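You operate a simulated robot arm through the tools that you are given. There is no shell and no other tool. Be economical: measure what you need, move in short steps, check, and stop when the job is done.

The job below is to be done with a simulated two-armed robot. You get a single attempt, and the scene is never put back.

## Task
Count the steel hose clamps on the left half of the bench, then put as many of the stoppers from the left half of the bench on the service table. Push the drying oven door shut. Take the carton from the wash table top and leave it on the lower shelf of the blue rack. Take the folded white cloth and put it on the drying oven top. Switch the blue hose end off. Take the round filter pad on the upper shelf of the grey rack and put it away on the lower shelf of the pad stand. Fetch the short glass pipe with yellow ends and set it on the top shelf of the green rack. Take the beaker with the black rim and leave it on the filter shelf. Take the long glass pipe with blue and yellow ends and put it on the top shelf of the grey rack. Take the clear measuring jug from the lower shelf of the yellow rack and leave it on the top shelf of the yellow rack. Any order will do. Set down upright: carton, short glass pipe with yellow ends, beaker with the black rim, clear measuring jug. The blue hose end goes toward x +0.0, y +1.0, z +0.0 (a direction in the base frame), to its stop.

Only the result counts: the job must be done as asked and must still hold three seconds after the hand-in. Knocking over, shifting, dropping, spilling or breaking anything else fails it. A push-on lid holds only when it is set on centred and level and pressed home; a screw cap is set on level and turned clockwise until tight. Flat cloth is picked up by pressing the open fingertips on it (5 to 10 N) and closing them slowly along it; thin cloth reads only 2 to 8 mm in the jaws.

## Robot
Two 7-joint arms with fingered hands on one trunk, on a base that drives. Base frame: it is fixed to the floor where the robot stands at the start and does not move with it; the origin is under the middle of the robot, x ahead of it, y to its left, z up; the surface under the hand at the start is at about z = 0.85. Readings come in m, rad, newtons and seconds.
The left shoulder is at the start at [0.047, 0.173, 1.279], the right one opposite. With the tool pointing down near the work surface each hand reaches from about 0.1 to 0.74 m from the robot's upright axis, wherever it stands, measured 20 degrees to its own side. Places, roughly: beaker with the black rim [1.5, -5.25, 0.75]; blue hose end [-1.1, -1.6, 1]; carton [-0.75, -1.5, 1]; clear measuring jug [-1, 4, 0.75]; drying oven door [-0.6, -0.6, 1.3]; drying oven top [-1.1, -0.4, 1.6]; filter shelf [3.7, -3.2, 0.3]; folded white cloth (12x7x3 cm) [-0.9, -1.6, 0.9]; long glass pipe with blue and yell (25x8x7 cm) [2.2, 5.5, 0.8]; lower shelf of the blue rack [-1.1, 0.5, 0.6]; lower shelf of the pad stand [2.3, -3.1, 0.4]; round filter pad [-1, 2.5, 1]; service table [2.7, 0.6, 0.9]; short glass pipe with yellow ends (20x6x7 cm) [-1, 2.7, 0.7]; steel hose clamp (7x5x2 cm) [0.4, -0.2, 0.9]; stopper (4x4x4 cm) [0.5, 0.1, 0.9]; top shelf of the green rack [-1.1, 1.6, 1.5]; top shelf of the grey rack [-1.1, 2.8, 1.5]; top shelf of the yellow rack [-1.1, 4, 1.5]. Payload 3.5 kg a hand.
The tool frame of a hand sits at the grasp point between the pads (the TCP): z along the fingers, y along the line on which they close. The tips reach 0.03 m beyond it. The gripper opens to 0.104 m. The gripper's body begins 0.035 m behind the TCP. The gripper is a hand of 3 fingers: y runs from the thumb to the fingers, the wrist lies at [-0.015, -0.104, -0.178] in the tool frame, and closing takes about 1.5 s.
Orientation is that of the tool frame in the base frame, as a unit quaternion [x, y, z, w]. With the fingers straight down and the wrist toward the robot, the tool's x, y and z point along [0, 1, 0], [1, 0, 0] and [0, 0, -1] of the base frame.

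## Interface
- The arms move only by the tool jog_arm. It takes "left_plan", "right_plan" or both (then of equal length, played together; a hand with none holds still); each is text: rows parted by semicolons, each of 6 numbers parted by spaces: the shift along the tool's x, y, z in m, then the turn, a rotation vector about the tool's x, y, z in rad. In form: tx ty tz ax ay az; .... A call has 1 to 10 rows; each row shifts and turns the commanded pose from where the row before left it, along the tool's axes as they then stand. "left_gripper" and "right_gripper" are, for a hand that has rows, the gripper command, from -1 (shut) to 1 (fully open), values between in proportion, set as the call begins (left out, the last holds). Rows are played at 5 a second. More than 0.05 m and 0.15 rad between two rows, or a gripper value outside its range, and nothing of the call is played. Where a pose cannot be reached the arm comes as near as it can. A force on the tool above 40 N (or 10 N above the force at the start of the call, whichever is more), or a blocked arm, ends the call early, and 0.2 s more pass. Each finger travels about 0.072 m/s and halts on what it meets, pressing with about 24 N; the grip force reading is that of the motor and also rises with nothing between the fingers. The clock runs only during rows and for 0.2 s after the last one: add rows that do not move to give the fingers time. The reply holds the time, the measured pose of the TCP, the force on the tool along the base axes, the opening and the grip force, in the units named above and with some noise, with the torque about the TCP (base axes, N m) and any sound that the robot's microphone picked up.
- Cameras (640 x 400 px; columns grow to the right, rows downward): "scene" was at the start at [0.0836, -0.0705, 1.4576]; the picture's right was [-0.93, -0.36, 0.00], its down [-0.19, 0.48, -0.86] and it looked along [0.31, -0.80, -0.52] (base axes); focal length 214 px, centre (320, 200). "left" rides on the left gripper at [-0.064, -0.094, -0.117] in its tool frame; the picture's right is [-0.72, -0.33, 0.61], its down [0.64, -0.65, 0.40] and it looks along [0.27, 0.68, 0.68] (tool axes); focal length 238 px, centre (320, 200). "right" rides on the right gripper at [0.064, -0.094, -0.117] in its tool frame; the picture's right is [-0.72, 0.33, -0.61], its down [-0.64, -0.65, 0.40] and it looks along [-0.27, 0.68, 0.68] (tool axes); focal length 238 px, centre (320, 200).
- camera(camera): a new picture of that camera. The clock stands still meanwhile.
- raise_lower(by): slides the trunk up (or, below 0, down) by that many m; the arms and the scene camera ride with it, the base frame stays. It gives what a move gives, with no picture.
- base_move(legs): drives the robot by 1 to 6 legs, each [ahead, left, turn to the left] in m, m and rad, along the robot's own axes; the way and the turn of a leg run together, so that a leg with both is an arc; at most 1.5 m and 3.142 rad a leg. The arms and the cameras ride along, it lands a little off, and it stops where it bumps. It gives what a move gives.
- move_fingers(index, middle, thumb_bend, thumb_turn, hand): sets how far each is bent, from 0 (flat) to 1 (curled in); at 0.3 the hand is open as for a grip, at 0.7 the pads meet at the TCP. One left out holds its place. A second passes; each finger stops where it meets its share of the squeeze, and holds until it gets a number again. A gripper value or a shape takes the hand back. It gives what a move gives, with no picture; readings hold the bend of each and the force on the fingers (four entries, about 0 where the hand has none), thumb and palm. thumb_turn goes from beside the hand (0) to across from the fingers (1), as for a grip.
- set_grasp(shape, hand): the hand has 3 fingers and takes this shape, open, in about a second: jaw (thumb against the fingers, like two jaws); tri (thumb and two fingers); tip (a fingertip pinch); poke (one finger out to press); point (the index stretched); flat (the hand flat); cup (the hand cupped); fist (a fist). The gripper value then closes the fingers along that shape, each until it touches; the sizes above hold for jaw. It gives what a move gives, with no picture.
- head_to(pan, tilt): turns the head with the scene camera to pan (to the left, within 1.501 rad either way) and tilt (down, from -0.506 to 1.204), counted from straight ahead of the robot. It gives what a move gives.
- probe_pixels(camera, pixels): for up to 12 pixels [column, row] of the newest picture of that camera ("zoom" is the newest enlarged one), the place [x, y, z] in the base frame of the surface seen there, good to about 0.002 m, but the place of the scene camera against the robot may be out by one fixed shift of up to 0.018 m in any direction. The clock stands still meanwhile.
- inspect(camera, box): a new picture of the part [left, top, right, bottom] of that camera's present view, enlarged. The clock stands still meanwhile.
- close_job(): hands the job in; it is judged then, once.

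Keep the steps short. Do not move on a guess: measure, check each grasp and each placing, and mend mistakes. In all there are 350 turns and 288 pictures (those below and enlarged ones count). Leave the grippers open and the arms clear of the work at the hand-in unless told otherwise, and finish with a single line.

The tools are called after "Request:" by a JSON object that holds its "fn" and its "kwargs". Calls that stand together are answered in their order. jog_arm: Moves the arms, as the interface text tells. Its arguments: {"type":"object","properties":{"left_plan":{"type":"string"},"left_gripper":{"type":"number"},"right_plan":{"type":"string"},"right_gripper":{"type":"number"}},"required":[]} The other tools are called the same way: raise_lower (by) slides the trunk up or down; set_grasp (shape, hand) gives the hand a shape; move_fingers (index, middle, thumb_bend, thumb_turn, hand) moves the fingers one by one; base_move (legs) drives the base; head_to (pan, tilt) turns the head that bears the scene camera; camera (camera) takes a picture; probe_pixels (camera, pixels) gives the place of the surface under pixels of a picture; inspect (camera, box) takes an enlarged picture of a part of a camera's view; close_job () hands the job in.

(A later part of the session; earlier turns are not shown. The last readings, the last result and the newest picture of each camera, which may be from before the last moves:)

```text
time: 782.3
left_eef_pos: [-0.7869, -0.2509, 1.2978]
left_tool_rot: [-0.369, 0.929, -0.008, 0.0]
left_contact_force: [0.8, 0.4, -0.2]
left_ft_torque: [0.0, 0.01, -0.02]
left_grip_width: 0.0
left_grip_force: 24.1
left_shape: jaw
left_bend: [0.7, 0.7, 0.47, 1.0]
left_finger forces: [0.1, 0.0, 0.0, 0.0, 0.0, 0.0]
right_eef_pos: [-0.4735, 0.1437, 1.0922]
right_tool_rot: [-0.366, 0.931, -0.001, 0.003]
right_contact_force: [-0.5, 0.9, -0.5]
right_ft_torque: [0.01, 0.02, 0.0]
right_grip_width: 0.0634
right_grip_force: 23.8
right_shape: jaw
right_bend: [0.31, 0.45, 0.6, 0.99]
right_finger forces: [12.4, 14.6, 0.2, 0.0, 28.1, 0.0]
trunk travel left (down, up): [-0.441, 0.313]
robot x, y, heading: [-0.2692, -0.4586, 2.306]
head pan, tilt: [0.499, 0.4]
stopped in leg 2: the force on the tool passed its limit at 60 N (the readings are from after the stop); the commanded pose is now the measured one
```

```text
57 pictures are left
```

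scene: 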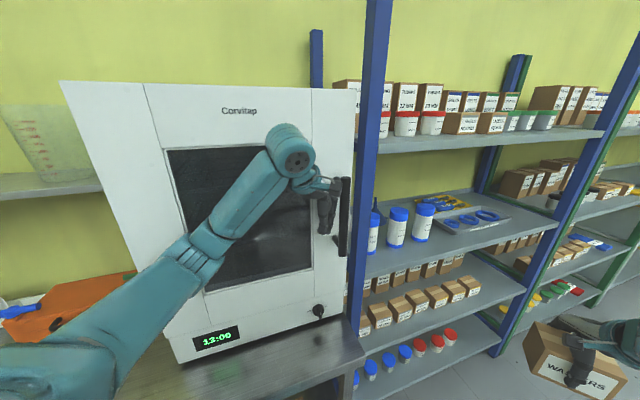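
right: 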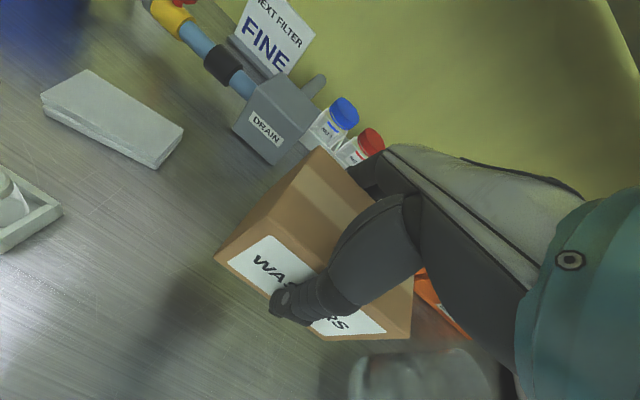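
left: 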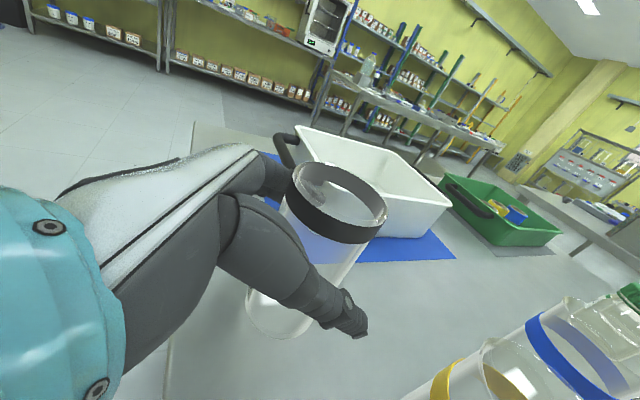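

Request:
{"fn": "probe_pixels", "kwargs": {"camera": "scene", "pixels": [[130, 130], [335, 110], [335, 280], [160, 250], [250, 100]]}}

Request:
{"fn": "base_move", "kwargs": {"legs": [[-0.15, -0.05, 0]]}}

Request:
{"fn": "inspect", "kwargs": {"camera": "scene", "box": [60, 60, 420, 360]}}

```text
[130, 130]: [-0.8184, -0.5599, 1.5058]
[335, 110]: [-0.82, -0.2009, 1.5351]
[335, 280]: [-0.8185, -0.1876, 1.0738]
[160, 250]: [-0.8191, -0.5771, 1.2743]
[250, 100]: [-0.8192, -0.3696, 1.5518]
```

```text
time: 783.7
left_eef_pos: [-0.6512, -0.3276, 1.2979]
left_tool_rot: [-0.368, 0.93, -0.007, 0.0]
left_contact_force: [0.7, -0.2, 0.1]
left_ft_torque: [0.0, 0.01, -0.02]
left_grip_width: 0.0
left_grip_force: 24.2
left_shape: jaw
left_bend: [0.7, 0.7, 0.47, 1.0]
left_finger forces: [0.1, 0.0, 0.0, 0.1, 0.0, 0.1]
right_eef_pos: [-0.3398, 0.0678, 1.0918]
right_tool_rot: [-0.366, 0.931, -0.001, 0.003]
right_contact_force: [-0.2, -0.2, -1.9]
right_ft_torque: [-0.02, 0.04, -0.02]
right_grip_width: 0.0634
right_grip_force: 23.6
right_shape: jaw
right_bend: [0.31, 0.45, 0.6, 0.99]
right_finger forces: [12.5, 14.6, 0.0, 0.0, 28.1, 0.1]
trunk travel left (down, up): [-0.441, 0.313]
robot x, y, heading: [-0.1387, -0.5377, 2.306]
head pan, tilt: [0.499, 0.4]
```

```text
1.33 times, centred on (240, 210) of scene
```

zoom: 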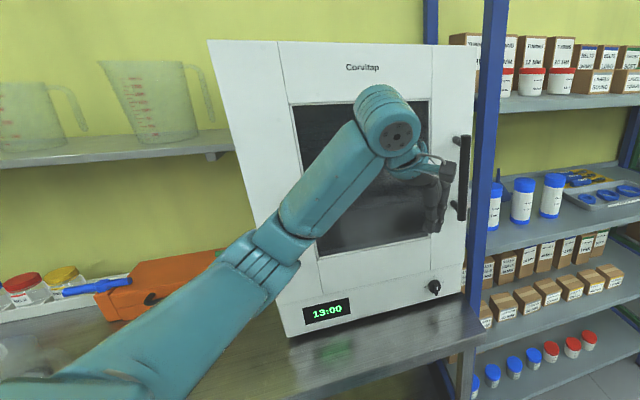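

Request:
{"fn": "base_move", "kwargs": {"legs": [[0.56, -0.64, 0], [0, 0, 0.835], [0, -0.12, 0]]}}

Request:
{"fn": "head_to", "kwargs": {"pan": -0.2, "tilt": 0.75}}

Request:
{"fn": "camera", "kwargs": {"camera": "scene"}}

```text
time: 791.2
left_eef_pos: [-0.5325, 0.1862, 1.2965]
left_tool_rot: [0.714, -0.7, 0.007, -0.004]
left_contact_force: [0.0, 0.2, -0.2]
left_ft_torque: [-0.02, 0.02, -0.05]
left_grip_width: 0.0
left_grip_force: 24.4
left_shape: jaw
left_bend: [0.7, 0.7, 0.47, 1.0]
left_finger forces: [0.1, 0.0, 0.0, 0.0, 0.1, 0.0]
right_eef_pos: [-0.6185, 0.682, 1.0923]
right_tool_rot: [0.712, -0.702, -0.001, -0.002]
right_contact_force: [0.1, 0.1, -1.8]
right_ft_torque: [-0.04, 0.02, -0.05]
right_grip_width: 0.0632
right_grip_force: 24.3
right_shape: jaw
right_bend: [0.31, 0.45, 0.6, 0.99]
right_finger forces: [12.0, 14.3, 0.0, 0.1, 27.2, 0.0]
trunk travel left (down, up): [-0.441, 0.313]
robot x, y, heading: [-0.0328, 0.425, -3.145]
head pan, tilt: [0.499, 0.4]
```

```text
time: 792.3
left_eef_pos: [-0.5324, 0.1858, 1.2986]
left_tool_rot: [0.715, -0.699, 0.007, -0.003]
left_contact_force: [1.3, -0.5, -0.8]
left_ft_torque: [-0.03, 0.0, -0.04]
left_grip_width: 0.0
left_grip_force: 24.2
left_shape: jaw
left_bend: [0.7, 0.7, 0.47, 1.0]
left_finger forces: [0.0, 0.0, 0.0, 0.0, 0.0, 0.1]
right_eef_pos: [-0.6193, 0.682, 1.0922]
right_tool_rot: [0.712, -0.702, -0.002, -0.002]
right_contact_force: [-0.1, 0.5, -2.2]
right_ft_torque: [-0.02, -0.01, -0.03]
right_grip_width: 0.0634
right_grip_force: 23.7
right_shape: jaw
right_bend: [0.31, 0.45, 0.6, 0.99]
right_finger forces: [12.0, 14.4, 0.0, 0.0, 27.2, 0.1]
trunk travel left (down, up): [-0.441, 0.313]
robot x, y, heading: [-0.0315, 0.4304, 3.144]
head pan, tilt: [-0.201, 0.75]
```

```text
55 pictures are left
```

scene: 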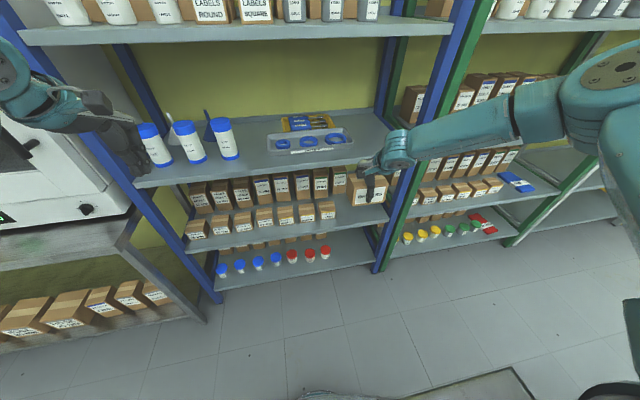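

Request:
{"fn": "probe_pixels", "kwargs": {"camera": "scene", "pixels": [[345, 222], [365, 222], [382, 218], [328, 212], [340, 185], [345, 210], [300, 225], [388, 195], [375, 232]]}}

Request:
{"fn": "inspect", "kwargs": {"camera": "scene", "box": [280, 150, 420, 260]}}

```text
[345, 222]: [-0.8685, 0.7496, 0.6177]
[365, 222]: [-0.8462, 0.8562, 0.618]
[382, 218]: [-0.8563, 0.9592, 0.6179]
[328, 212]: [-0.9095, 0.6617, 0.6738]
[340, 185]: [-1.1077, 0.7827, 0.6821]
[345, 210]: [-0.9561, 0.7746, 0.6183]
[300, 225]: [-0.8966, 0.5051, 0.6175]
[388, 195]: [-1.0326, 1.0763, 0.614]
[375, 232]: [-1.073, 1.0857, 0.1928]
```

```text
3.64 times, centred on (350, 205) of scene
```

zoom: 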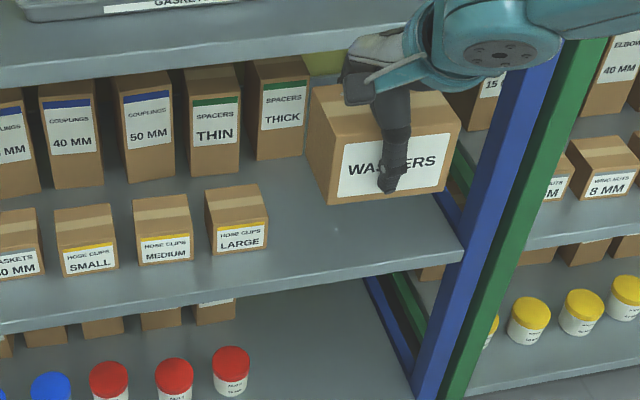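

Request:
{"fn": "base_move", "kwargs": {"legs": [[0, 0, 0.5], [-0.24, -0.438, 0]]}}

Request:
{"fn": "raise_lower", "kwargs": {"by": -0.37}}

Request:
{"fn": "camera", "kwargs": {"camera": "right"}}

```text
time: 796.7
left_eef_pos: [-0.3609, 0.4757, 1.2986]
left_tool_rot: [0.871, -0.491, 0.005, -0.005]
left_contact_force: [0.1, 0.0, -0.9]
left_ft_torque: [-0.01, 0.03, 0.0]
left_grip_width: 0.0
left_grip_force: 24.0
left_shape: jaw
left_bend: [0.7, 0.7, 0.47, 1.0]
left_finger forces: [0.0, 0.0, 0.1, 0.1, 0.0, 0.0]
right_eef_pos: [-0.6825, 0.8612, 1.0927]
right_tool_rot: [0.87, -0.493, -0.002, -0.002]
right_contact_force: [-0.7, 0.2, -2.2]
right_ft_torque: [-0.02, -0.04, 0.01]
right_grip_width: 0.0632
right_grip_force: 24.0
right_shape: jaw
right_bend: [0.31, 0.45, 0.6, 0.99]
right_finger forces: [11.8, 14.3, 0.0, 0.1, 26.8, 0.0]
trunk travel left (down, up): [-0.441, 0.313]
robot x, y, heading: [-0.0534, 0.9372, -2.616]
head pan, tilt: [-0.201, 0.75]
```

```text
time: 800.3
left_eef_pos: [-0.3597, 0.475, 0.9272]
left_tool_rot: [0.871, -0.491, 0.007, -0.005]
left_contact_force: [-1.5, -0.9, 0.9]
left_ft_torque: [0.01, 0.02, 0.02]
left_grip_width: 0.0
left_grip_force: 24.5
left_shape: jaw
left_bend: [0.7, 0.7, 0.47, 1.0]
left_finger forces: [0.1, 0.0, 0.0, 0.1, 0.0, 0.1]
right_eef_pos: [-0.6827, 0.8623, 0.7236]
right_tool_rot: [0.87, -0.493, -0.002, -0.002]
right_contact_force: [-1.0, 0.1, -1.6]
right_ft_torque: [-0.02, 0.01, -0.03]
right_grip_width: 0.0632
right_grip_force: 24.0
right_shape: jaw
right_bend: [0.31, 0.45, 0.6, 0.99]
right_finger forces: [11.8, 14.3, 0.0, 0.1, 26.7, 0.0]
trunk travel left (down, up): [-0.071, 0.683]
robot x, y, heading: [-0.0507, 0.9319, -2.612]
head pan, tilt: [-0.201, 0.75]
```

```text
53 pictures are left
```

right: 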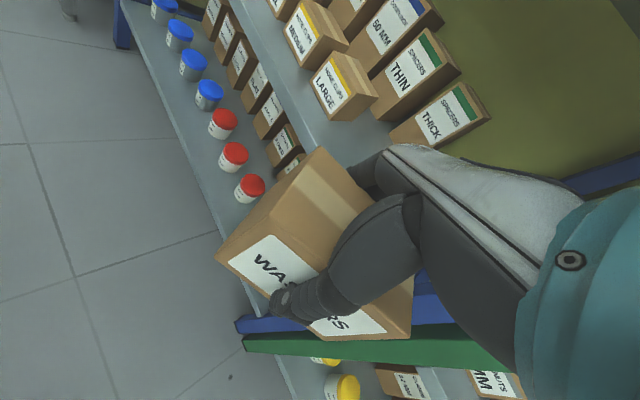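

Request:
{"fn": "base_move", "kwargs": {"legs": [[0.238, -0.128, 0]]}}

Request:
{"fn": "jog_arm", "kwargs": {"right_plan": "0 0 0.03 0 0 0; 0 0 0.015 0 0 0; 0 0 0.005 0 0 0; 0 0 0.004 0 0 0; 0 0 0 0 0 0"}}

Request:
{"fn": "camera", "kwargs": {"camera": "right"}}

```text
time: 802.0
left_eef_pos: [-0.5669, 0.4616, 0.9336]
left_tool_rot: [0.872, -0.489, -0.001, -0.001]
left_contact_force: [0.2, 0.1, -0.4]
left_ft_torque: [-0.01, -0.01, 0.01]
left_grip_width: 0.0001
left_grip_force: 24.6
left_shape: jaw
left_bend: [0.7, 0.7, 0.47, 1.0]
left_finger forces: [0.0, 0.0, 0.1, 0.0, 0.1, 0.0]
right_eef_pos: [-0.8729, 0.8513, 0.7182]
right_tool_rot: [0.877, -0.48, 0.006, -0.019]
right_contact_force: [-0.6, 0.1, -2.3]
right_ft_torque: [0.0, -0.01, 0.01]
right_grip_width: 0.063
right_grip_force: 24.1
right_shape: jaw
right_bend: [0.32, 0.45, 0.6, 0.99]
right_finger forces: [12.2, 14.5, 0.0, 0.0, 27.2, 0.0]
trunk travel left (down, up): [-0.071, 0.683]
robot x, y, heading: [-0.2731, 0.9261, -2.612]
head pan, tilt: [-0.201, 0.75]
stopped in leg 1: the robot was blocked; the commanded pose is now the measured one
```

```text
time: 803.2
left_eef_pos: [-0.5602, 0.4621, 0.9362]
left_tool_rot: [0.872, -0.489, -0.006, 0.002]
left_contact_force: [-0.1, -0.4, 0.0]
left_ft_torque: [0.0, -0.03, 0.02]
left_grip_width: 0.0
left_grip_force: 24.3
left_shape: jaw
left_bend: [0.7, 0.7, 0.47, 1.0]
left_finger forces: [0.0, 0.0, 0.1, 0.1, 0.0, 0.1]
right_eef_pos: [-0.8682, 0.8536, 0.6718]
right_tool_rot: [0.877, -0.481, 0.0, -0.013]
right_contact_force: [0.3, 0.6, -2.0]
right_ft_torque: [0.01, 0.01, -0.02]
right_grip_width: 0.063
right_grip_force: 23.8
right_shape: jaw
right_bend: [0.32, 0.45, 0.6, 0.99]
right_finger forces: [12.3, 14.3, 0.0, 0.0, 27.2, 0.0]
trunk travel left (down, up): [-0.071, 0.683]
robot x, y, heading: [-0.2715, 0.92, -2.612]
head pan, tilt: [-0.201, 0.75]
```

```text
52 pictures are left
```

right: 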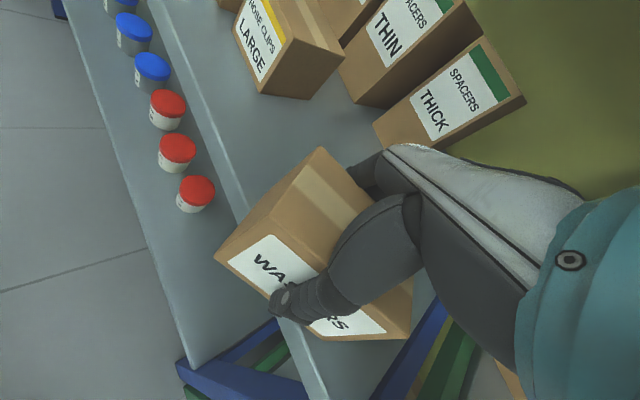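

Request:
{"fn": "jog_arm", "kwargs": {"right_plan": "0 0 -0.012 0 0 0; -0.0215 0.0338 0 0 0 0; -0.0215 0.0338 0 0 0 0; 0 0 0 0 0 0"}}

Request:
{"fn": "camera", "kwargs": {"camera": "scene"}}

```text
time: 803.7
left_eef_pos: [-0.5604, 0.4612, 0.9323]
left_tool_rot: [0.872, -0.489, -0.005, -0.001]
left_contact_force: [-1.1, 1.0, 0.5]
left_ft_torque: [0.04, -0.02, 0.02]
left_grip_width: 0.0002
left_grip_force: 24.1
left_shape: jaw
left_bend: [0.7, 0.7, 0.47, 1.0]
left_finger forces: [0.0, 0.0, 0.0, 0.0, 0.0, 0.0]
right_eef_pos: [-0.8603, 0.8534, 0.6664]
right_tool_rot: [0.882, -0.47, 0.019, -0.03]
right_contact_force: [1.3, 2.4, 22.7]
right_ft_torque: [-0.08, 0.64, -0.13]
right_grip_width: 0.0611
right_grip_force: 23.5
right_shape: jaw
right_bend: [0.3, 0.44, 0.64, 0.98]
right_finger forces: [13.4, 17.3, 0.0, 0.0, 38.7, 0.1]
trunk travel left (down, up): [-0.071, 0.683]
robot x, y, heading: [-0.2644, 0.9194, -2.617]
head pan, tilt: [-0.201, 0.75]
stopped in row 2 (right hand): the force on the tool passed its limit at 64 N (the readings are from after the stop); the commanded pose is now the measured one
```

```text
51 pictures are left
```

scene: 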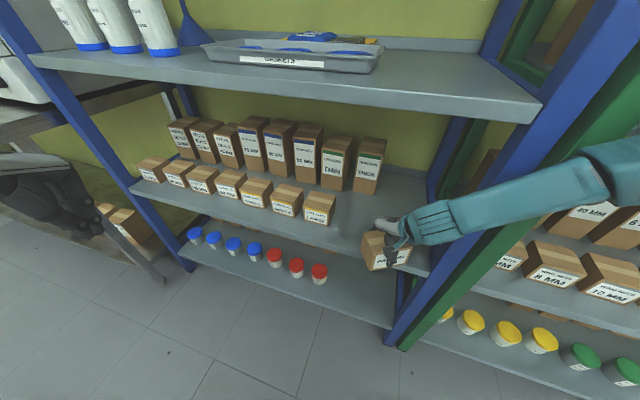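

Request:
{"fn": "base_move", "kwargs": {"legs": [[-0.2, 0.115, 0], [0, 0, -0.42]]}}

Request:
{"fn": "jog_arm", "kwargs": {"left_plan": "0 -0.03 0 0 0 0; 0 -0.03 0 0 0 0; 0 -0.03 0 0 0 0; 0 -0.03 0 0 0 0; 0 0 0 0 0 0; 0 0 0 0 0 0", "right_plan": "0 0 -0.03 -0.03 0 0; 0 0 -0.02 -0.03 0 0; 0 0 0 0 0 0; 0 0 0 0 0 0; 0 0 0 0 0 0; 0 0 0 0 0 0"}}

Request:
{"fn": "camera", "kwargs": {"camera": "right"}}

```text
time: 804.4
left_eef_pos: [-0.561, 0.4617, 0.9312]
left_tool_rot: [0.871, -0.491, -0.001, -0.002]
left_contact_force: [-0.4, 0.4, 0.6]
left_ft_torque: [-0.01, 0.02, 0.02]
left_grip_width: 0.0001
left_grip_force: 23.9
left_shape: jaw
left_bend: [0.7, 0.7, 0.47, 1.0]
left_finger forces: [0.1, 0.0, 0.0, 0.1, 0.0, 0.0]
right_eef_pos: [-0.8578, 0.8522, 0.668]
right_tool_rot: [0.885, -0.465, 0.021, -0.027]
right_contact_force: [2.1, -1.2, 2.7]
right_ft_torque: [0.07, 0.18, -0.03]
right_grip_width: 0.0617
right_grip_force: 24.2
right_shape: jaw
right_bend: [0.31, 0.45, 0.63, 0.99]
right_finger forces: [12.3, 15.0, 0.1, 0.0, 31.2, 0.0]
trunk travel left (down, up): [-0.071, 0.683]
robot x, y, heading: [-0.2677, 0.9199, -2.617]
head pan, tilt: [-0.201, 0.75]
stopped in leg 1: the robot was blocked; the commanded pose is now the measured one
```

```text
time: 805.8
left_eef_pos: [-0.4973, 0.5012, 0.9634]
left_tool_rot: [0.872, -0.49, 0.003, -0.006]
left_contact_force: [0.0, 0.3, -0.1]
left_ft_torque: [-0.01, 0.02, 0.0]
left_grip_width: 0.0002
left_grip_force: 24.4
left_shape: jaw
left_bend: [0.7, 0.7, 0.47, 1.0]
left_finger forces: [0.1, 0.0, 0.0, 0.0, 0.0, 0.0]
left hand out of reach, approached as far as the arm can: row 2, 3, 4
right_eef_pos: [-0.8677, 0.8512, 0.7106]
right_tool_rot: [0.884, -0.467, 0.011, -0.005]
right_contact_force: [-0.6, -0.5, -2.2]
right_ft_torque: [-0.02, -0.02, 0.02]
right_grip_width: 0.0618
right_grip_force: 23.9
right_shape: jaw
right_bend: [0.31, 0.45, 0.62, 0.99]
right_finger forces: [12.7, 14.5, 0.1, 0.0, 28.8, 0.0]
trunk travel left (down, up): [-0.071, 0.683]
robot x, y, heading: [-0.261, 0.9249, -2.617]
head pan, tilt: [-0.201, 0.75]
```

```text
50 pictures are left
```

right: 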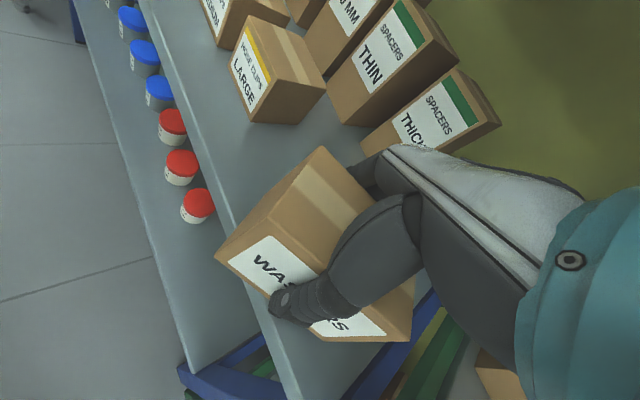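

Request:
{"fn": "base_move", "kwargs": {"legs": [[-0.173, 0.1, 0]]}}

Request:
{"fn": "camera", "kwargs": {"camera": "scene"}}

```text
time: 807.4
left_eef_pos: [-0.3018, 0.5031, 0.9627]
left_tool_rot: [0.872, -0.49, 0.007, -0.007]
left_contact_force: [-0.3, 0.7, -0.6]
left_ft_torque: [0.02, 0.01, -0.03]
left_grip_width: 0.0
left_grip_force: 24.3
left_shape: jaw
left_bend: [0.7, 0.7, 0.47, 1.0]
left_finger forces: [0.0, 0.0, 0.0, 0.0, 0.0, 0.1]
right_eef_pos: [-0.6716, 0.8516, 0.7078]
right_tool_rot: [0.885, -0.466, 0.014, -0.007]
right_contact_force: [0.5, -0.2, -1.8]
right_ft_torque: [-0.01, -0.03, -0.02]
right_grip_width: 0.0616
right_grip_force: 23.8
right_shape: jaw
right_bend: [0.31, 0.45, 0.62, 0.99]
right_finger forces: [12.8, 14.6, 0.0, 0.0, 28.9, 0.0]
trunk travel left (down, up): [-0.071, 0.683]
robot x, y, heading: [-0.0671, 0.9232, -2.613]
head pan, tilt: [-0.201, 0.75]
```

```text
49 pictures are left
```

scene: 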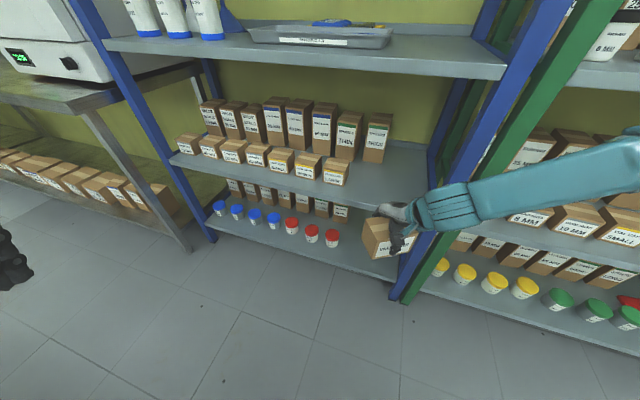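

Request:
{"fn": "base_move", "kwargs": {"legs": [[0, 0, -0.45], [0.026, 0.319, 0]]}}

Request:
{"fn": "camera", "kwargs": {"camera": "right"}}

Request:
{"fn": "probe_pixels", "kwargs": {"camera": "right", "pixels": [[300, 110], [270, 115], [215, 260], [410, 320], [350, 330], [330, 90]]}}

```text
time: 810.9
left_eef_pos: [-0.4653, 0.3289, 0.9627]
left_tool_rot: [0.738, -0.674, 0.008, -0.005]
left_contact_force: [-0.5, -0.4, -0.4]
left_ft_torque: [0.01, 0.02, -0.01]
left_grip_width: 0.0
left_grip_force: 24.1
left_shape: jaw
left_bend: [0.7, 0.7, 0.47, 1.0]
left_finger forces: [0.0, 0.0, 0.0, 0.0, 0.0, 0.0]
right_eef_pos: [-0.643, 0.8041, 0.7073]
right_tool_rot: [0.756, -0.655, 0.015, -0.003]
right_contact_force: [0.1, 0.2, -1.5]
right_ft_torque: [-0.02, -0.02, 0.01]
right_grip_width: 0.0618
right_grip_force: 23.8
right_shape: jaw
right_bend: [0.31, 0.45, 0.62, 0.99]
right_finger forces: [12.5, 14.4, 0.0, 0.0, 28.2, 0.0]
trunk travel left (down, up): [-0.071, 0.683]
robot x, y, heading: [-0.0692, 0.5971, -3.073]
head pan, tilt: [-0.201, 0.75]
```

```text
48 pictures are left
```

right: 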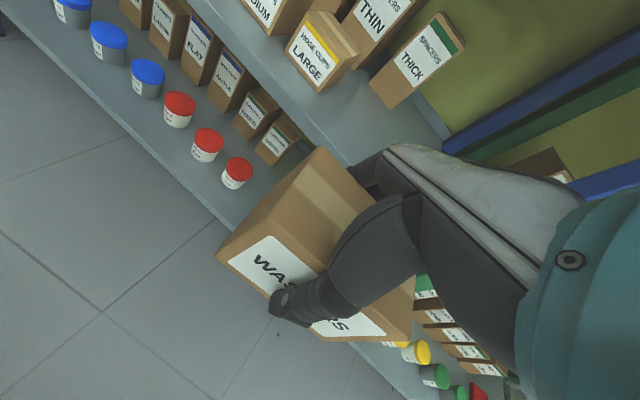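

```text
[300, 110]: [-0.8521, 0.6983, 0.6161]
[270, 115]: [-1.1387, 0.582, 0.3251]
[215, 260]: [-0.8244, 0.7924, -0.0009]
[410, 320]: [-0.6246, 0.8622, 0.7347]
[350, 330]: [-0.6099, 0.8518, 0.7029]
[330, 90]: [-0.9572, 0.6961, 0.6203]
```

Request:
{"fn": "base_move", "kwargs": {"legs": [[0.293, -0.025, 0]]}}

Request:
{"fn": "camera", "kwargs": {"camera": "right"}}

```text
time: 812.9
left_eef_pos: [-0.7644, 0.3329, 0.9628]
left_tool_rot: [0.739, -0.674, 0.008, -0.005]
left_contact_force: [-0.4, -0.3, -0.5]
left_ft_torque: [0.0, 0.0, 0.01]
left_grip_width: 0.0
left_grip_force: 23.4
left_shape: jaw
left_bend: [0.7, 0.7, 0.47, 1.0]
left_finger forces: [0.0, 0.0, 0.0, 0.1, 0.1, 0.0]
right_eef_pos: [-0.9425, 0.8088, 0.7056]
right_tool_rot: [0.756, -0.655, 0.015, -0.002]
right_contact_force: [0.6, 0.2, -2.0]
right_ft_torque: [-0.04, 0.03, 0.01]
right_grip_width: 0.062
right_grip_force: 24.6
right_shape: jaw
right_bend: [0.31, 0.45, 0.62, 0.99]
right_finger forces: [12.4, 14.4, 0.0, 0.0, 28.2, 0.0]
trunk travel left (down, up): [-0.071, 0.683]
robot x, y, heading: [-0.3679, 0.6048, -3.072]
head pan, tilt: [-0.201, 0.75]
```

```text
47 pictures are left
```

right: 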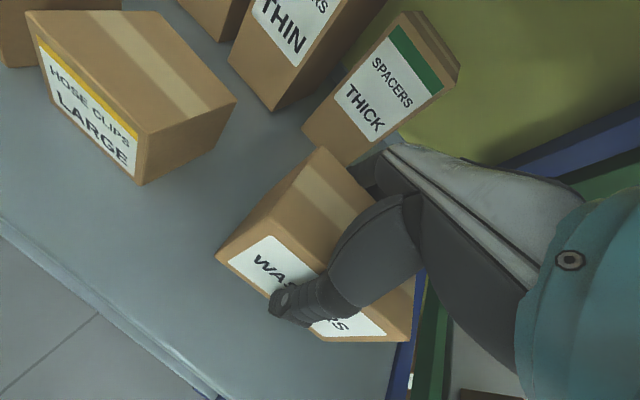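

Inside the shelf without contact. I lower to contact and release.

Request:
{"fn": "jog_arm", "kwargs": {"right_plan": "0 0 0.025 0 0 0; 0 0 0.006 0 0 0; 0 0 0.004 0 0 0; 0 0 0.003 0 0 0; 0 0 0 0 0 0"}}

Request:
{"fn": "jog_arm", "kwargs": {"right_plan": "0 0 0.004 0 0 0; 0 0 0 0 0 0"}}

```text
time: 814.1
left_eef_pos: [-0.7656, 0.3332, 0.9618]
left_tool_rot: [0.739, -0.674, 0.008, -0.005]
left_contact_force: [0.1, -0.3, -0.5]
left_ft_torque: [0.0, -0.01, -0.01]
left_grip_width: 0.0
left_grip_force: 24.6
left_shape: jaw
left_bend: [0.7, 0.7, 0.47, 1.0]
left_finger forces: [0.0, 0.1, 0.0, 0.0, 0.0, 0.0]
right_eef_pos: [-0.9402, 0.8069, 0.6693]
right_tool_rot: [0.756, -0.655, 0.014, -0.004]
right_contact_force: [1.0, -0.1, -0.7]
right_ft_torque: [0.1, 0.05, -0.01]
right_grip_width: 0.0617
right_grip_force: 24.2
right_shape: jaw
right_bend: [0.31, 0.45, 0.62, 0.99]
right_finger forces: [12.3, 14.6, 0.0, 0.1, 28.8, 0.0]
trunk travel left (down, up): [-0.071, 0.683]
robot x, y, heading: [-0.3696, 0.6078, -3.074]
head pan, tilt: [-0.201, 0.75]
```

```text
time: 814.7
left_eef_pos: [-0.7638, 0.3317, 0.9636]
left_tool_rot: [0.738, -0.674, 0.006, -0.005]
left_contact_force: [-0.4, -0.2, -0.6]
left_ft_torque: [0.01, 0.0, -0.01]
left_grip_width: 0.0
left_grip_force: 24.1
left_shape: jaw
left_bend: [0.7, 0.7, 0.47, 1.0]
left_finger forces: [0.0, 0.1, 0.0, 0.0, 0.1, 0.1]
right_eef_pos: [-0.9397, 0.8066, 0.6659]
right_tool_rot: [0.756, -0.655, 0.013, -0.003]
right_contact_force: [2.8, -1.9, 12.4]
right_ft_torque: [0.34, 0.35, -0.09]
right_grip_width: 0.0619
right_grip_force: 24.3
right_shape: jaw
right_bend: [0.31, 0.45, 0.62, 0.99]
right_finger forces: [12.4, 15.2, 0.0, 0.0, 32.9, 0.0]
trunk travel left (down, up): [-0.071, 0.683]
robot x, y, heading: [-0.3678, 0.6062, -3.073]
head pan, tilt: [-0.201, 0.75]
```

Request:
{"fn": "jog_arm", "kwargs": {"right_plan": "0 0 0 0 0 0; 0 0 0 0 0 0; 0 0 0 0 0 0; 0 0 0 0 0 0; 0 0 0 0 0 0; 0 0 -0.03 0 0 0; 0 0 -0.03 0 0 0; 0 0 0 0 0 0", "right_gripper": 1}}

Request:
{"fn": "camera", "kwargs": {"camera": "right"}}

```text
time: 816.5
left_eef_pos: [-0.7646, 0.3322, 0.9622]
left_tool_rot: [0.739, -0.674, 0.008, -0.004]
left_contact_force: [-0.6, 0.2, -0.7]
left_ft_torque: [0.0, 0.0, 0.01]
left_grip_width: 0.0001
left_grip_force: 23.6
left_shape: jaw
left_bend: [0.7, 0.7, 0.47, 1.0]
left_finger forces: [0.1, 0.0, 0.0, 0.0, 0.1, 0.0]
right_eef_pos: [-0.9426, 0.8072, 0.7234]
right_tool_rot: [0.755, -0.655, 0.015, -0.003]
right_contact_force: [0.6, -0.1, 0.4]
right_ft_torque: [-0.03, 0.01, 0.0]
right_grip_width: 0.1037
right_grip_force: 0.1
right_shape: jaw
right_bend: [0.3, 0.3, 0.3, 0.97]
right_finger forces: [0.0, 0.0, 0.1, 0.0, 0.0, 0.0]
trunk travel left (down, up): [-0.071, 0.683]
robot x, y, heading: [-0.3656, 0.6044, -3.07]
head pan, tilt: [-0.201, 0.75]
```

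```text
46 pictures are left
```

right: 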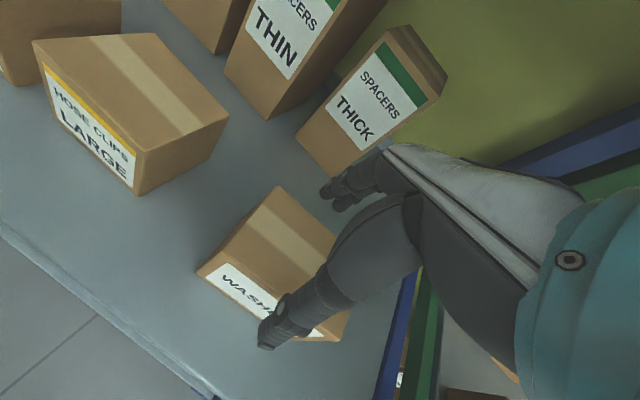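

Request:
{"fn": "jog_arm", "kwargs": {"right_plan": "0 0 -0.022 0 0 0; 0 0 0 0 0 0"}}

Request:
{"fn": "base_move", "kwargs": {"legs": [[-0.34, 0.02, 0]]}}

Request:
{"fn": "raise_lower", "kwargs": {"by": 0.3}}

Request:
{"fn": "base_move", "kwargs": {"legs": [[0, 1.3, -0.07], [0, 0.85, 0]]}}

Request:
{"fn": "camera", "kwargs": {"camera": "scene"}}

```text
time: 817.1
left_eef_pos: [-0.7654, 0.3307, 0.9627]
left_tool_rot: [0.738, -0.674, 0.008, -0.005]
left_contact_force: [0.0, -0.2, -0.2]
left_ft_torque: [0.05, -0.02, -0.01]
left_grip_width: 0.0001
left_grip_force: 24.3
left_shape: jaw
left_bend: [0.7, 0.7, 0.47, 1.0]
left_finger forces: [0.0, 0.1, 0.0, 0.0, 0.0, 0.1]
right_eef_pos: [-0.9417, 0.8079, 0.7448]
right_tool_rot: [0.756, -0.655, 0.016, -0.004]
right_contact_force: [1.0, -1.3, 0.3]
right_ft_torque: [-0.04, -0.02, -0.06]
right_grip_width: 0.1037
right_grip_force: 0.0
right_shape: jaw
right_bend: [0.3, 0.3, 0.3, 0.97]
right_finger forces: [0.1, 0.1, 0.0, 0.0, 0.0, 0.0]
trunk travel left (down, up): [-0.071, 0.683]
robot x, y, heading: [-0.3695, 0.6057, -3.077]
head pan, tilt: [-0.201, 0.75]
```

```text
time: 819.3
left_eef_pos: [-0.4233, 0.3367, 0.9631]
left_tool_rot: [0.738, -0.675, 0.008, -0.005]
left_contact_force: [0.1, 0.0, -0.4]
left_ft_torque: [-0.06, 0.0, -0.01]
left_grip_width: 0.0
left_grip_force: 24.3
left_shape: jaw
left_bend: [0.7, 0.7, 0.47, 1.0]
left_finger forces: [0.1, 0.0, 0.1, 0.1, 0.1, 0.0]
right_eef_pos: [-0.6011, 0.8119, 0.7445]
right_tool_rot: [0.756, -0.655, 0.015, -0.003]
right_contact_force: [0.0, -0.6, -0.5]
right_ft_torque: [-0.03, -0.01, -0.01]
right_grip_width: 0.1038
right_grip_force: 0.0
right_shape: jaw
right_bend: [0.3, 0.3, 0.3, 0.97]
right_finger forces: [0.0, 0.0, 0.1, 0.1, 0.0, 0.0]
trunk travel left (down, up): [-0.071, 0.683]
robot x, y, heading: [-0.0277, 0.6087, -3.07]
head pan, tilt: [-0.201, 0.75]
```

```text
time: 822.3
left_eef_pos: [-0.425, 0.3359, 1.2622]
left_tool_rot: [0.738, -0.674, 0.009, -0.006]
left_contact_force: [-0.1, -0.2, 0.3]
left_ft_torque: [-0.01, -0.04, -0.01]
left_grip_width: 0.0
left_grip_force: 24.0
left_shape: jaw
left_bend: [0.7, 0.7, 0.47, 1.0]
left_finger forces: [0.0, 0.0, 0.0, 0.0, 0.0, 0.0]
right_eef_pos: [-0.6021, 0.8124, 1.0443]
right_tool_rot: [0.756, -0.655, 0.015, -0.003]
right_contact_force: [0.3, 0.0, -0.8]
right_ft_torque: [0.01, -0.02, -0.01]
right_grip_width: 0.1041
right_grip_force: 0.1
right_shape: jaw
right_bend: [0.3, 0.3, 0.3, 0.97]
right_finger forces: [0.1, 0.0, 0.0, 0.0, 0.1, 0.1]
trunk travel left (down, up): [-0.371, 0.383]
robot x, y, heading: [-0.0273, 0.6084, -3.074]
head pan, tilt: [-0.201, 0.75]
```

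```text
time: 833.1
left_eef_pos: [-0.4164, -1.803, 1.2635]
left_tool_rot: [-0.707, 0.708, -0.008, 0.004]
left_contact_force: [0.1, 0.2, -0.4]
left_ft_torque: [0.0, 0.0, 0.0]
left_grip_width: 0.0
left_grip_force: 24.3
left_shape: jaw
left_bend: [0.7, 0.7, 0.47, 1.0]
left_finger forces: [0.0, 0.0, 0.0, 0.0, 0.0, 0.0]
right_eef_pos: [-0.5508, -1.3133, 1.0454]
right_tool_rot: [0.725, -0.689, 0.015, -0.003]
right_contact_force: [0.6, -0.2, -0.2]
right_ft_torque: [0.0, 0.0, 0.04]
right_grip_width: 0.1038
right_grip_force: 0.1
right_shape: jaw
right_bend: [0.3, 0.3, 0.3, 0.97]
right_finger forces: [0.1, 0.0, 0.0, 0.1, 0.0, 0.0]
trunk travel left (down, up): [-0.371, 0.383]
robot x, y, heading: [0.0014, -1.5697, 3.121]
head pan, tilt: [-0.201, 0.75]
```

```text
45 pictures are left
```

scene: 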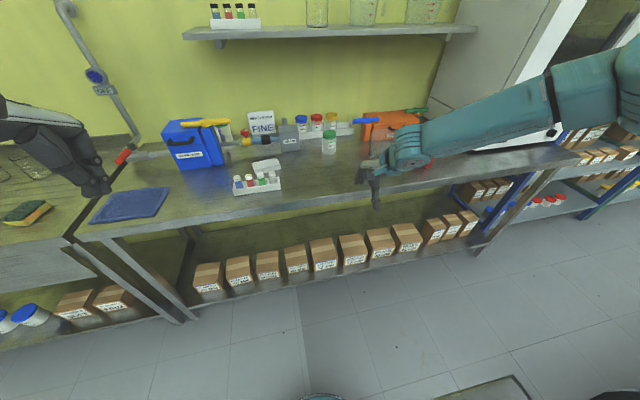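

Request:
{"fn": "base_move", "kwargs": {"legs": [[0.36, 0.26, 0.02]]}}

Request:
{"fn": "raise_lower", "kwargs": {"by": -0.06}}

Request:
{"fn": "jog_arm", "kwargs": {"right_plan": "0 0.03 0 0 0 0; 0 0.03 0 0 0 0; 0 0.03 0 0 0 0; 0 0.03 0 0 0 0; 0 0 0 0 0 0"}}

Request:
{"fn": "camera", "kwargs": {"camera": "right"}}

```text
time: 835.8
left_eef_pos: [-0.7831, -2.0655, 1.2624]
left_tool_rot: [0.712, -0.702, 0.008, -0.003]
left_contact_force: [0.2, -0.2, 0.6]
left_ft_torque: [0.0, 0.01, 0.0]
left_grip_width: 0.0
left_grip_force: 23.6
left_shape: jaw
left_bend: [0.7, 0.7, 0.47, 1.0]
left_finger forces: [0.0, 0.1, 0.1, 0.1, 0.0, 0.1]
right_eef_pos: [-0.9221, -1.5751, 1.0453]
right_tool_rot: [0.73, -0.683, 0.016, -0.003]
right_contact_force: [-0.3, 0.0, -0.2]
right_ft_torque: [-0.01, -0.02, 0.0]
right_grip_width: 0.1039
right_grip_force: 0.1
right_shape: jaw
right_bend: [0.3, 0.3, 0.3, 0.97]
right_finger forces: [0.1, 0.1, 0.1, 0.1, 0.0, 0.1]
trunk travel left (down, up): [-0.371, 0.383]
robot x, y, heading: [-0.3654, -1.8251, 3.131]
head pan, tilt: [-0.201, 0.75]
```

```text
time: 836.8
left_eef_pos: [-0.7812, -2.0656, 1.2023]
left_tool_rot: [0.712, -0.702, 0.008, -0.004]
left_contact_force: [-0.1, 1.1, 0.5]
left_ft_torque: [-0.02, -0.01, -0.01]
left_grip_width: 0.0001
left_grip_force: 24.0
left_shape: jaw
left_bend: [0.7, 0.7, 0.47, 1.0]
left_finger forces: [0.1, 0.1, 0.0, 0.1, 0.0, 0.0]
right_eef_pos: [-0.9227, -1.5763, 0.9869]
right_tool_rot: [0.73, -0.683, 0.015, -0.002]
right_contact_force: [-0.3, 0.0, 0.9]
right_ft_torque: [0.0, 0.03, 0.05]
right_grip_width: 0.1036
right_grip_force: 0.0
right_shape: jaw
right_bend: [0.3, 0.3, 0.3, 0.97]
right_finger forces: [0.0, 0.0, 0.0, 0.0, 0.0, 0.0]
trunk travel left (down, up): [-0.311, 0.443]
robot x, y, heading: [-0.3662, -1.8221, 3.134]
head pan, tilt: [-0.201, 0.75]
```

```text
time: 838.0
left_eef_pos: [-0.7792, -2.0651, 1.2026]
left_tool_rot: [0.712, -0.702, 0.008, -0.004]
left_contact_force: [-1.4, 0.7, 1.3]
left_ft_torque: [0.01, -0.01, 0.0]
left_grip_width: 0.0
left_grip_force: 23.9
left_shape: jaw
left_bend: [0.7, 0.7, 0.47, 1.0]
left_finger forces: [0.0, 0.0, 0.0, 0.0, 0.0, 0.0]
right_eef_pos: [-1.0164, -1.5713, 0.9954]
right_tool_rot: [0.73, -0.684, 0.016, -0.002]
right_contact_force: [11.5, -1.1, 3.6]
right_ft_torque: [-0.06, -0.15, 0.06]
right_grip_width: 0.099
right_grip_force: 0.1
right_shape: jaw
right_bend: [0.37, 0.34, 0.3, 0.97]
right_finger forces: [6.0, 6.1, 0.0, 0.0, 0.0, 0.0]
right hand out of reach, approached as far as the arm can: row 3, 4
trunk travel left (down, up): [-0.311, 0.443]
robot x, y, heading: [-0.3618, -1.8254, 3.133]
head pan, tilt: [-0.201, 0.75]
```

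```text
44 pictures are left
```

right: 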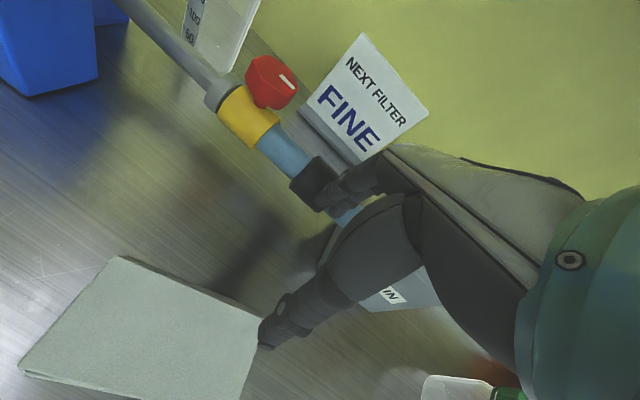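

Request:
{"fn": "jog_arm", "kwargs": {"right_plan": "0 -0.02 -0.01 0 0 0; 0 0 -0.025 0 0 0; 0 0 0 0 0 0"}}

Request:
{"fn": "base_move", "kwargs": {"legs": [[0.095, 0.015, 0]]}}

Request:
{"fn": "camera", "kwargs": {"camera": "right"}}

Request:
{"fn": "probe_pixels", "kwargs": {"camera": "right", "pixels": [[240, 235], [220, 215], [260, 255], [200, 190], [180, 170], [285, 280]]}}

```text
time: 838.8
left_eef_pos: [-0.7802, -2.0632, 1.203]
left_tool_rot: [0.712, -0.702, 0.008, -0.003]
left_contact_force: [-0.7, 0.3, 0.6]
left_ft_torque: [0.04, 0.02, 0.02]
left_grip_width: 0.0
left_grip_force: 23.7
left_shape: jaw
left_bend: [0.7, 0.7, 0.47, 1.0]
left_finger forces: [0.1, 0.0, 0.0, 0.0, 0.1, 0.0]
right_eef_pos: [-0.9992, -1.569, 1.0288]
right_tool_rot: [0.729, -0.684, 0.014, -0.002]
right_contact_force: [-0.3, -0.2, 0.8]
right_ft_torque: [-0.01, 0.02, 0.0]
right_grip_width: 0.1038
right_grip_force: 0.0
right_shape: jaw
right_bend: [0.3, 0.3, 0.3, 0.97]
right_finger forces: [0.0, 0.0, 0.1, 0.0, 0.0, 0.0]
trunk travel left (down, up): [-0.311, 0.443]
robot x, y, heading: [-0.3637, -1.8233, 3.137]
head pan, tilt: [-0.201, 0.75]
```

```text
time: 839.9
left_eef_pos: [-0.8769, -2.0782, 1.202]
left_tool_rot: [0.712, -0.702, 0.008, -0.004]
left_contact_force: [-0.9, -0.2, -0.7]
left_ft_torque: [0.01, -0.01, -0.03]
left_grip_width: 0.0001
left_grip_force: 24.4
left_shape: jaw
left_bend: [0.7, 0.7, 0.47, 1.0]
left_finger forces: [0.0, 0.0, 0.0, 0.0, 0.0, 0.0]
right_eef_pos: [-1.0936, -1.5851, 1.0288]
right_tool_rot: [0.73, -0.683, 0.016, -0.004]
right_contact_force: [-0.6, -0.5, -0.5]
right_ft_torque: [-0.03, 0.01, -0.03]
right_grip_width: 0.1038
right_grip_force: 0.0
right_shape: jaw
right_bend: [0.3, 0.3, 0.3, 0.97]
right_finger forces: [0.0, 0.0, 0.0, 0.0, 0.1, 0.1]
trunk travel left (down, up): [-0.311, 0.443]
robot x, y, heading: [-0.4615, -1.8391, 3.136]
head pan, tilt: [-0.201, 0.75]
```

```text
43 pictures are left
```

right: 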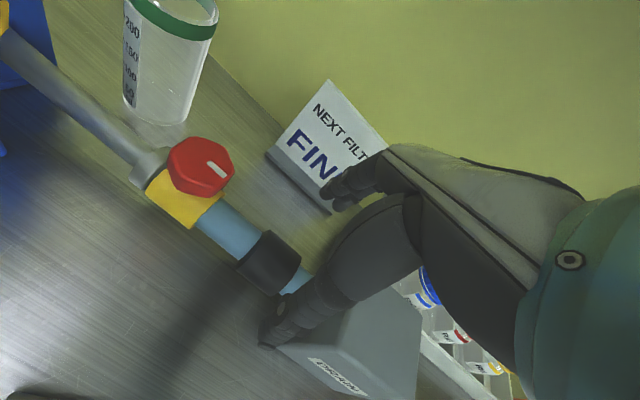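

```text
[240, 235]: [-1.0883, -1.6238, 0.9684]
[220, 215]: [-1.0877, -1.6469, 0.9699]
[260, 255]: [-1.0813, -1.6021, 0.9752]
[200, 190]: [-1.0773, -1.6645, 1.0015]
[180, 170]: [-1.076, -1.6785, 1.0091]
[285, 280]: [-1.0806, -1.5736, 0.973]
```

Request:
{"fn": "move_fingers", "kwargs": {"hand": "right", "index": 0.42, "middle": 0.42, "thumb_bend": 0.42}}

Request:
{"fn": "jog_arm", "kwargs": {"right_plan": "0.002 -0.005 0.035 0 0 0; 0 0 0.033 0 0 0; 0 0 0 0 0 0"}}

Request:
{"fn": "camera", "kwargs": {"camera": "right"}}

```text
time: 840.9
left_eef_pos: [-0.8766, -2.0779, 1.2025]
left_tool_rot: [0.713, -0.701, 0.008, -0.004]
left_contact_force: [-0.6, -0.4, 0.9]
left_ft_torque: [0.0, 0.02, -0.01]
left_grip_width: 0.0003
left_grip_force: 24.5
left_shape: jaw
left_bend: [0.7, 0.7, 0.47, 1.0]
left_finger forces: [0.0, 0.0, 0.0, 0.0, 0.0, 0.0]
right_eef_pos: [-1.0942, -1.5844, 1.0306]
right_tool_rot: [0.73, -0.683, 0.015, -0.002]
right_contact_force: [-0.7, 0.7, 0.6]
right_ft_torque: [0.0, 0.01, 0.0]
right_grip_width: 0.0735
right_grip_force: 0.1
right_shape: fingers
right_bend: [0.42, 0.42, 0.42, 0.97]
right_finger forces: [0.0, 0.0, 0.1, 0.0, 0.1, 0.0]
trunk travel left (down, up): [-0.311, 0.443]
robot x, y, heading: [-0.4595, -1.8368, 3.134]
head pan, tilt: [-0.201, 0.75]
```

```text
time: 841.7
left_eef_pos: [-0.8746, -2.079, 1.2029]
left_tool_rot: [0.712, -0.702, 0.008, -0.004]
left_contact_force: [0.2, 0.1, 0.2]
left_ft_torque: [-0.02, 0.0, 0.01]
left_grip_width: 0.0
left_grip_force: 24.0
left_shape: jaw
left_bend: [0.7, 0.7, 0.47, 1.0]
left_finger forces: [0.1, 0.1, 0.1, 0.1, 0.0, 0.0]
right_eef_pos: [-1.0852, -1.5867, 0.9618]
right_tool_rot: [0.73, -0.683, 0.016, -0.003]
right_contact_force: [0.5, 0.0, -0.1]
right_ft_torque: [-0.02, 0.02, 0.0]
right_grip_width: 0.0734
right_grip_force: 0.0
right_shape: fingers
right_bend: [0.42, 0.42, 0.42, 0.97]
right_finger forces: [0.1, 0.0, 0.1, 0.0, 0.0, 0.0]
trunk travel left (down, up): [-0.311, 0.443]
robot x, y, heading: [-0.4597, -1.8398, 3.135]
head pan, tilt: [-0.201, 0.75]
```

```text
42 pictures are left
```

right: 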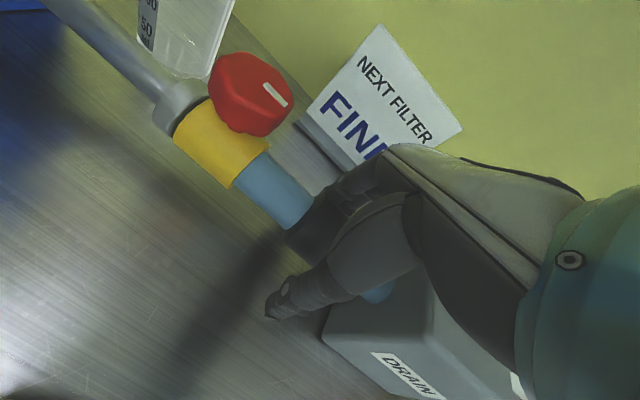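

Request:
{"fn": "jog_arm", "kwargs": {"right_plan": "0 0 0 0 0 0; 0 0 0 0 0 0; 0 0 0 0 0 0; 0 0 0 0 0 0; 0 0 0 0 0 0; 0 0 0 0 0 0", "right_gripper": -1}}

Request:
{"fn": "jog_arm", "kwargs": {"right_plan": "-0.01 0 0 0 0 0; -0.01 0 0 0 0 0; -0.01 0 0 0 0 0; 0 0 0 0 0 0"}}

Request:
{"fn": "camera", "kwargs": {"camera": "right"}}

```text
time: 843.1
left_eef_pos: [-0.8764, -2.0788, 1.2018]
left_tool_rot: [0.712, -0.702, 0.008, -0.004]
left_contact_force: [0.8, -0.2, 0.3]
left_ft_torque: [0.02, 0.0, 0.0]
left_grip_width: 0.0002
left_grip_force: 23.8
left_shape: jaw
left_bend: [0.7, 0.7, 0.47, 1.0]
left_finger forces: [0.1, 0.0, 0.1, 0.0, 0.1, 0.0]
right_eef_pos: [-1.085, -1.587, 0.9601]
right_tool_rot: [0.73, -0.683, 0.016, -0.004]
right_contact_force: [1.7, 0.7, -8.5]
right_ft_torque: [-0.01, -0.08, -0.03]
right_grip_width: 0.0287
right_grip_force: 24.1
right_shape: jaw
right_bend: [0.74, 0.52, 0.75, 1.0]
right_finger forces: [14.1, 6.3, 0.0, 0.1, 21.7, 0.0]
trunk travel left (down, up): [-0.311, 0.443]
robot x, y, heading: [-0.4575, -1.838, 3.139]
head pan, tilt: [-0.201, 0.75]
```

```text
time: 844.1
left_eef_pos: [-0.875, -2.079, 1.2024]
left_tool_rot: [0.712, -0.703, 0.008, -0.005]
left_contact_force: [0.1, 0.3, 0.2]
left_ft_torque: [-0.03, 0.01, 0.02]
left_grip_width: 0.0001
left_grip_force: 23.8
left_shape: jaw
left_bend: [0.7, 0.7, 0.47, 1.0]
left_finger forces: [0.1, 0.1, 0.1, 0.0, 0.0, 0.1]
right_eef_pos: [-1.0874, -1.5567, 0.9614]
right_tool_rot: [0.73, -0.683, 0.016, -0.004]
right_contact_force: [13.0, -0.6, -13.2]
right_ft_torque: [0.02, -0.38, -0.02]
right_grip_width: 0.0275
right_grip_force: 23.6
right_shape: jaw
right_bend: [0.74, 0.53, 0.73, 1.0]
right_finger forces: [13.4, 6.3, 0.1, 0.0, 27.5, 0.0]
trunk travel left (down, up): [-0.311, 0.443]
robot x, y, heading: [-0.4564, -1.8375, 3.135]
head pan, tilt: [-0.201, 0.75]
```

```text
41 pictures are left
```

right: 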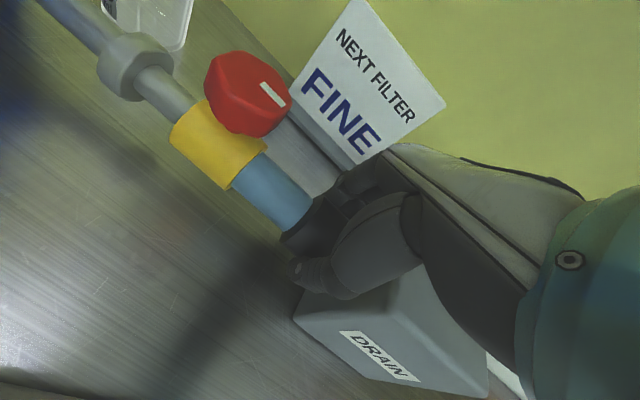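

Request:
{"fn": "jog_arm", "kwargs": {"right_plan": "-0.01 -0.002 0 0 0 0; -0.01 -0.002 0 0 0 0; -0.01 -0.002 0 0 0 0; -0.01 0 0 0 0 0; 0 0 0 0 0 0"}}

Request:
{"fn": "camera", "kwargs": {"camera": "right"}}

```text
time: 844.9
left_eef_pos: [-0.8762, -2.0811, 1.2037]
left_tool_rot: [0.713, -0.701, 0.009, -0.005]
left_contact_force: [1.1, -0.6, -0.2]
left_ft_torque: [-0.05, -0.02, -0.01]
left_grip_width: 0.0
left_grip_force: 23.6
left_shape: jaw
left_bend: [0.7, 0.7, 0.47, 1.0]
left_finger forces: [0.0, 0.0, 0.1, 0.0, 0.0, 0.0]
right_eef_pos: [-1.0848, -1.5432, 0.9609]
right_tool_rot: [0.737, -0.675, 0.021, 0.002]
right_contact_force: [-2.5, -14.6, -10.8]
right_ft_torque: [-0.05, -0.1, 0.21]
right_grip_width: 0.0279
right_grip_force: 23.9
right_shape: jaw
right_bend: [0.74, 0.52, 0.75, 1.0]
right_finger forces: [16.5, 9.6, 0.0, 0.0, 21.5, 0.0]
trunk travel left (down, up): [-0.311, 0.443]
robot x, y, heading: [-0.4595, -1.8372, 3.136]
head pan, tilt: [-0.201, 0.75]
stopped in row 3 (right hand): the force on the tool passed its limit at 43 N (the readings are from after the stop); the commanded pose is now the measured one
```

```text
40 pictures are left
```

right: 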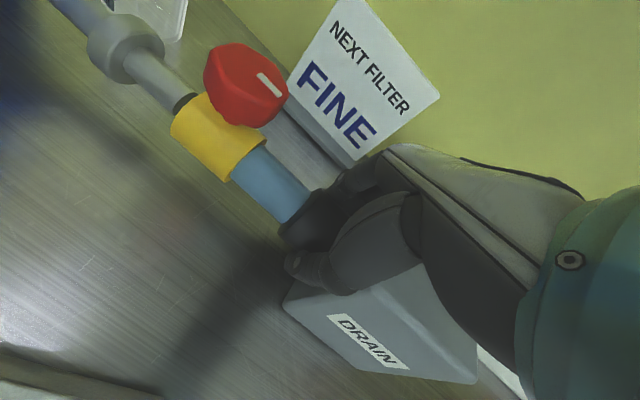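

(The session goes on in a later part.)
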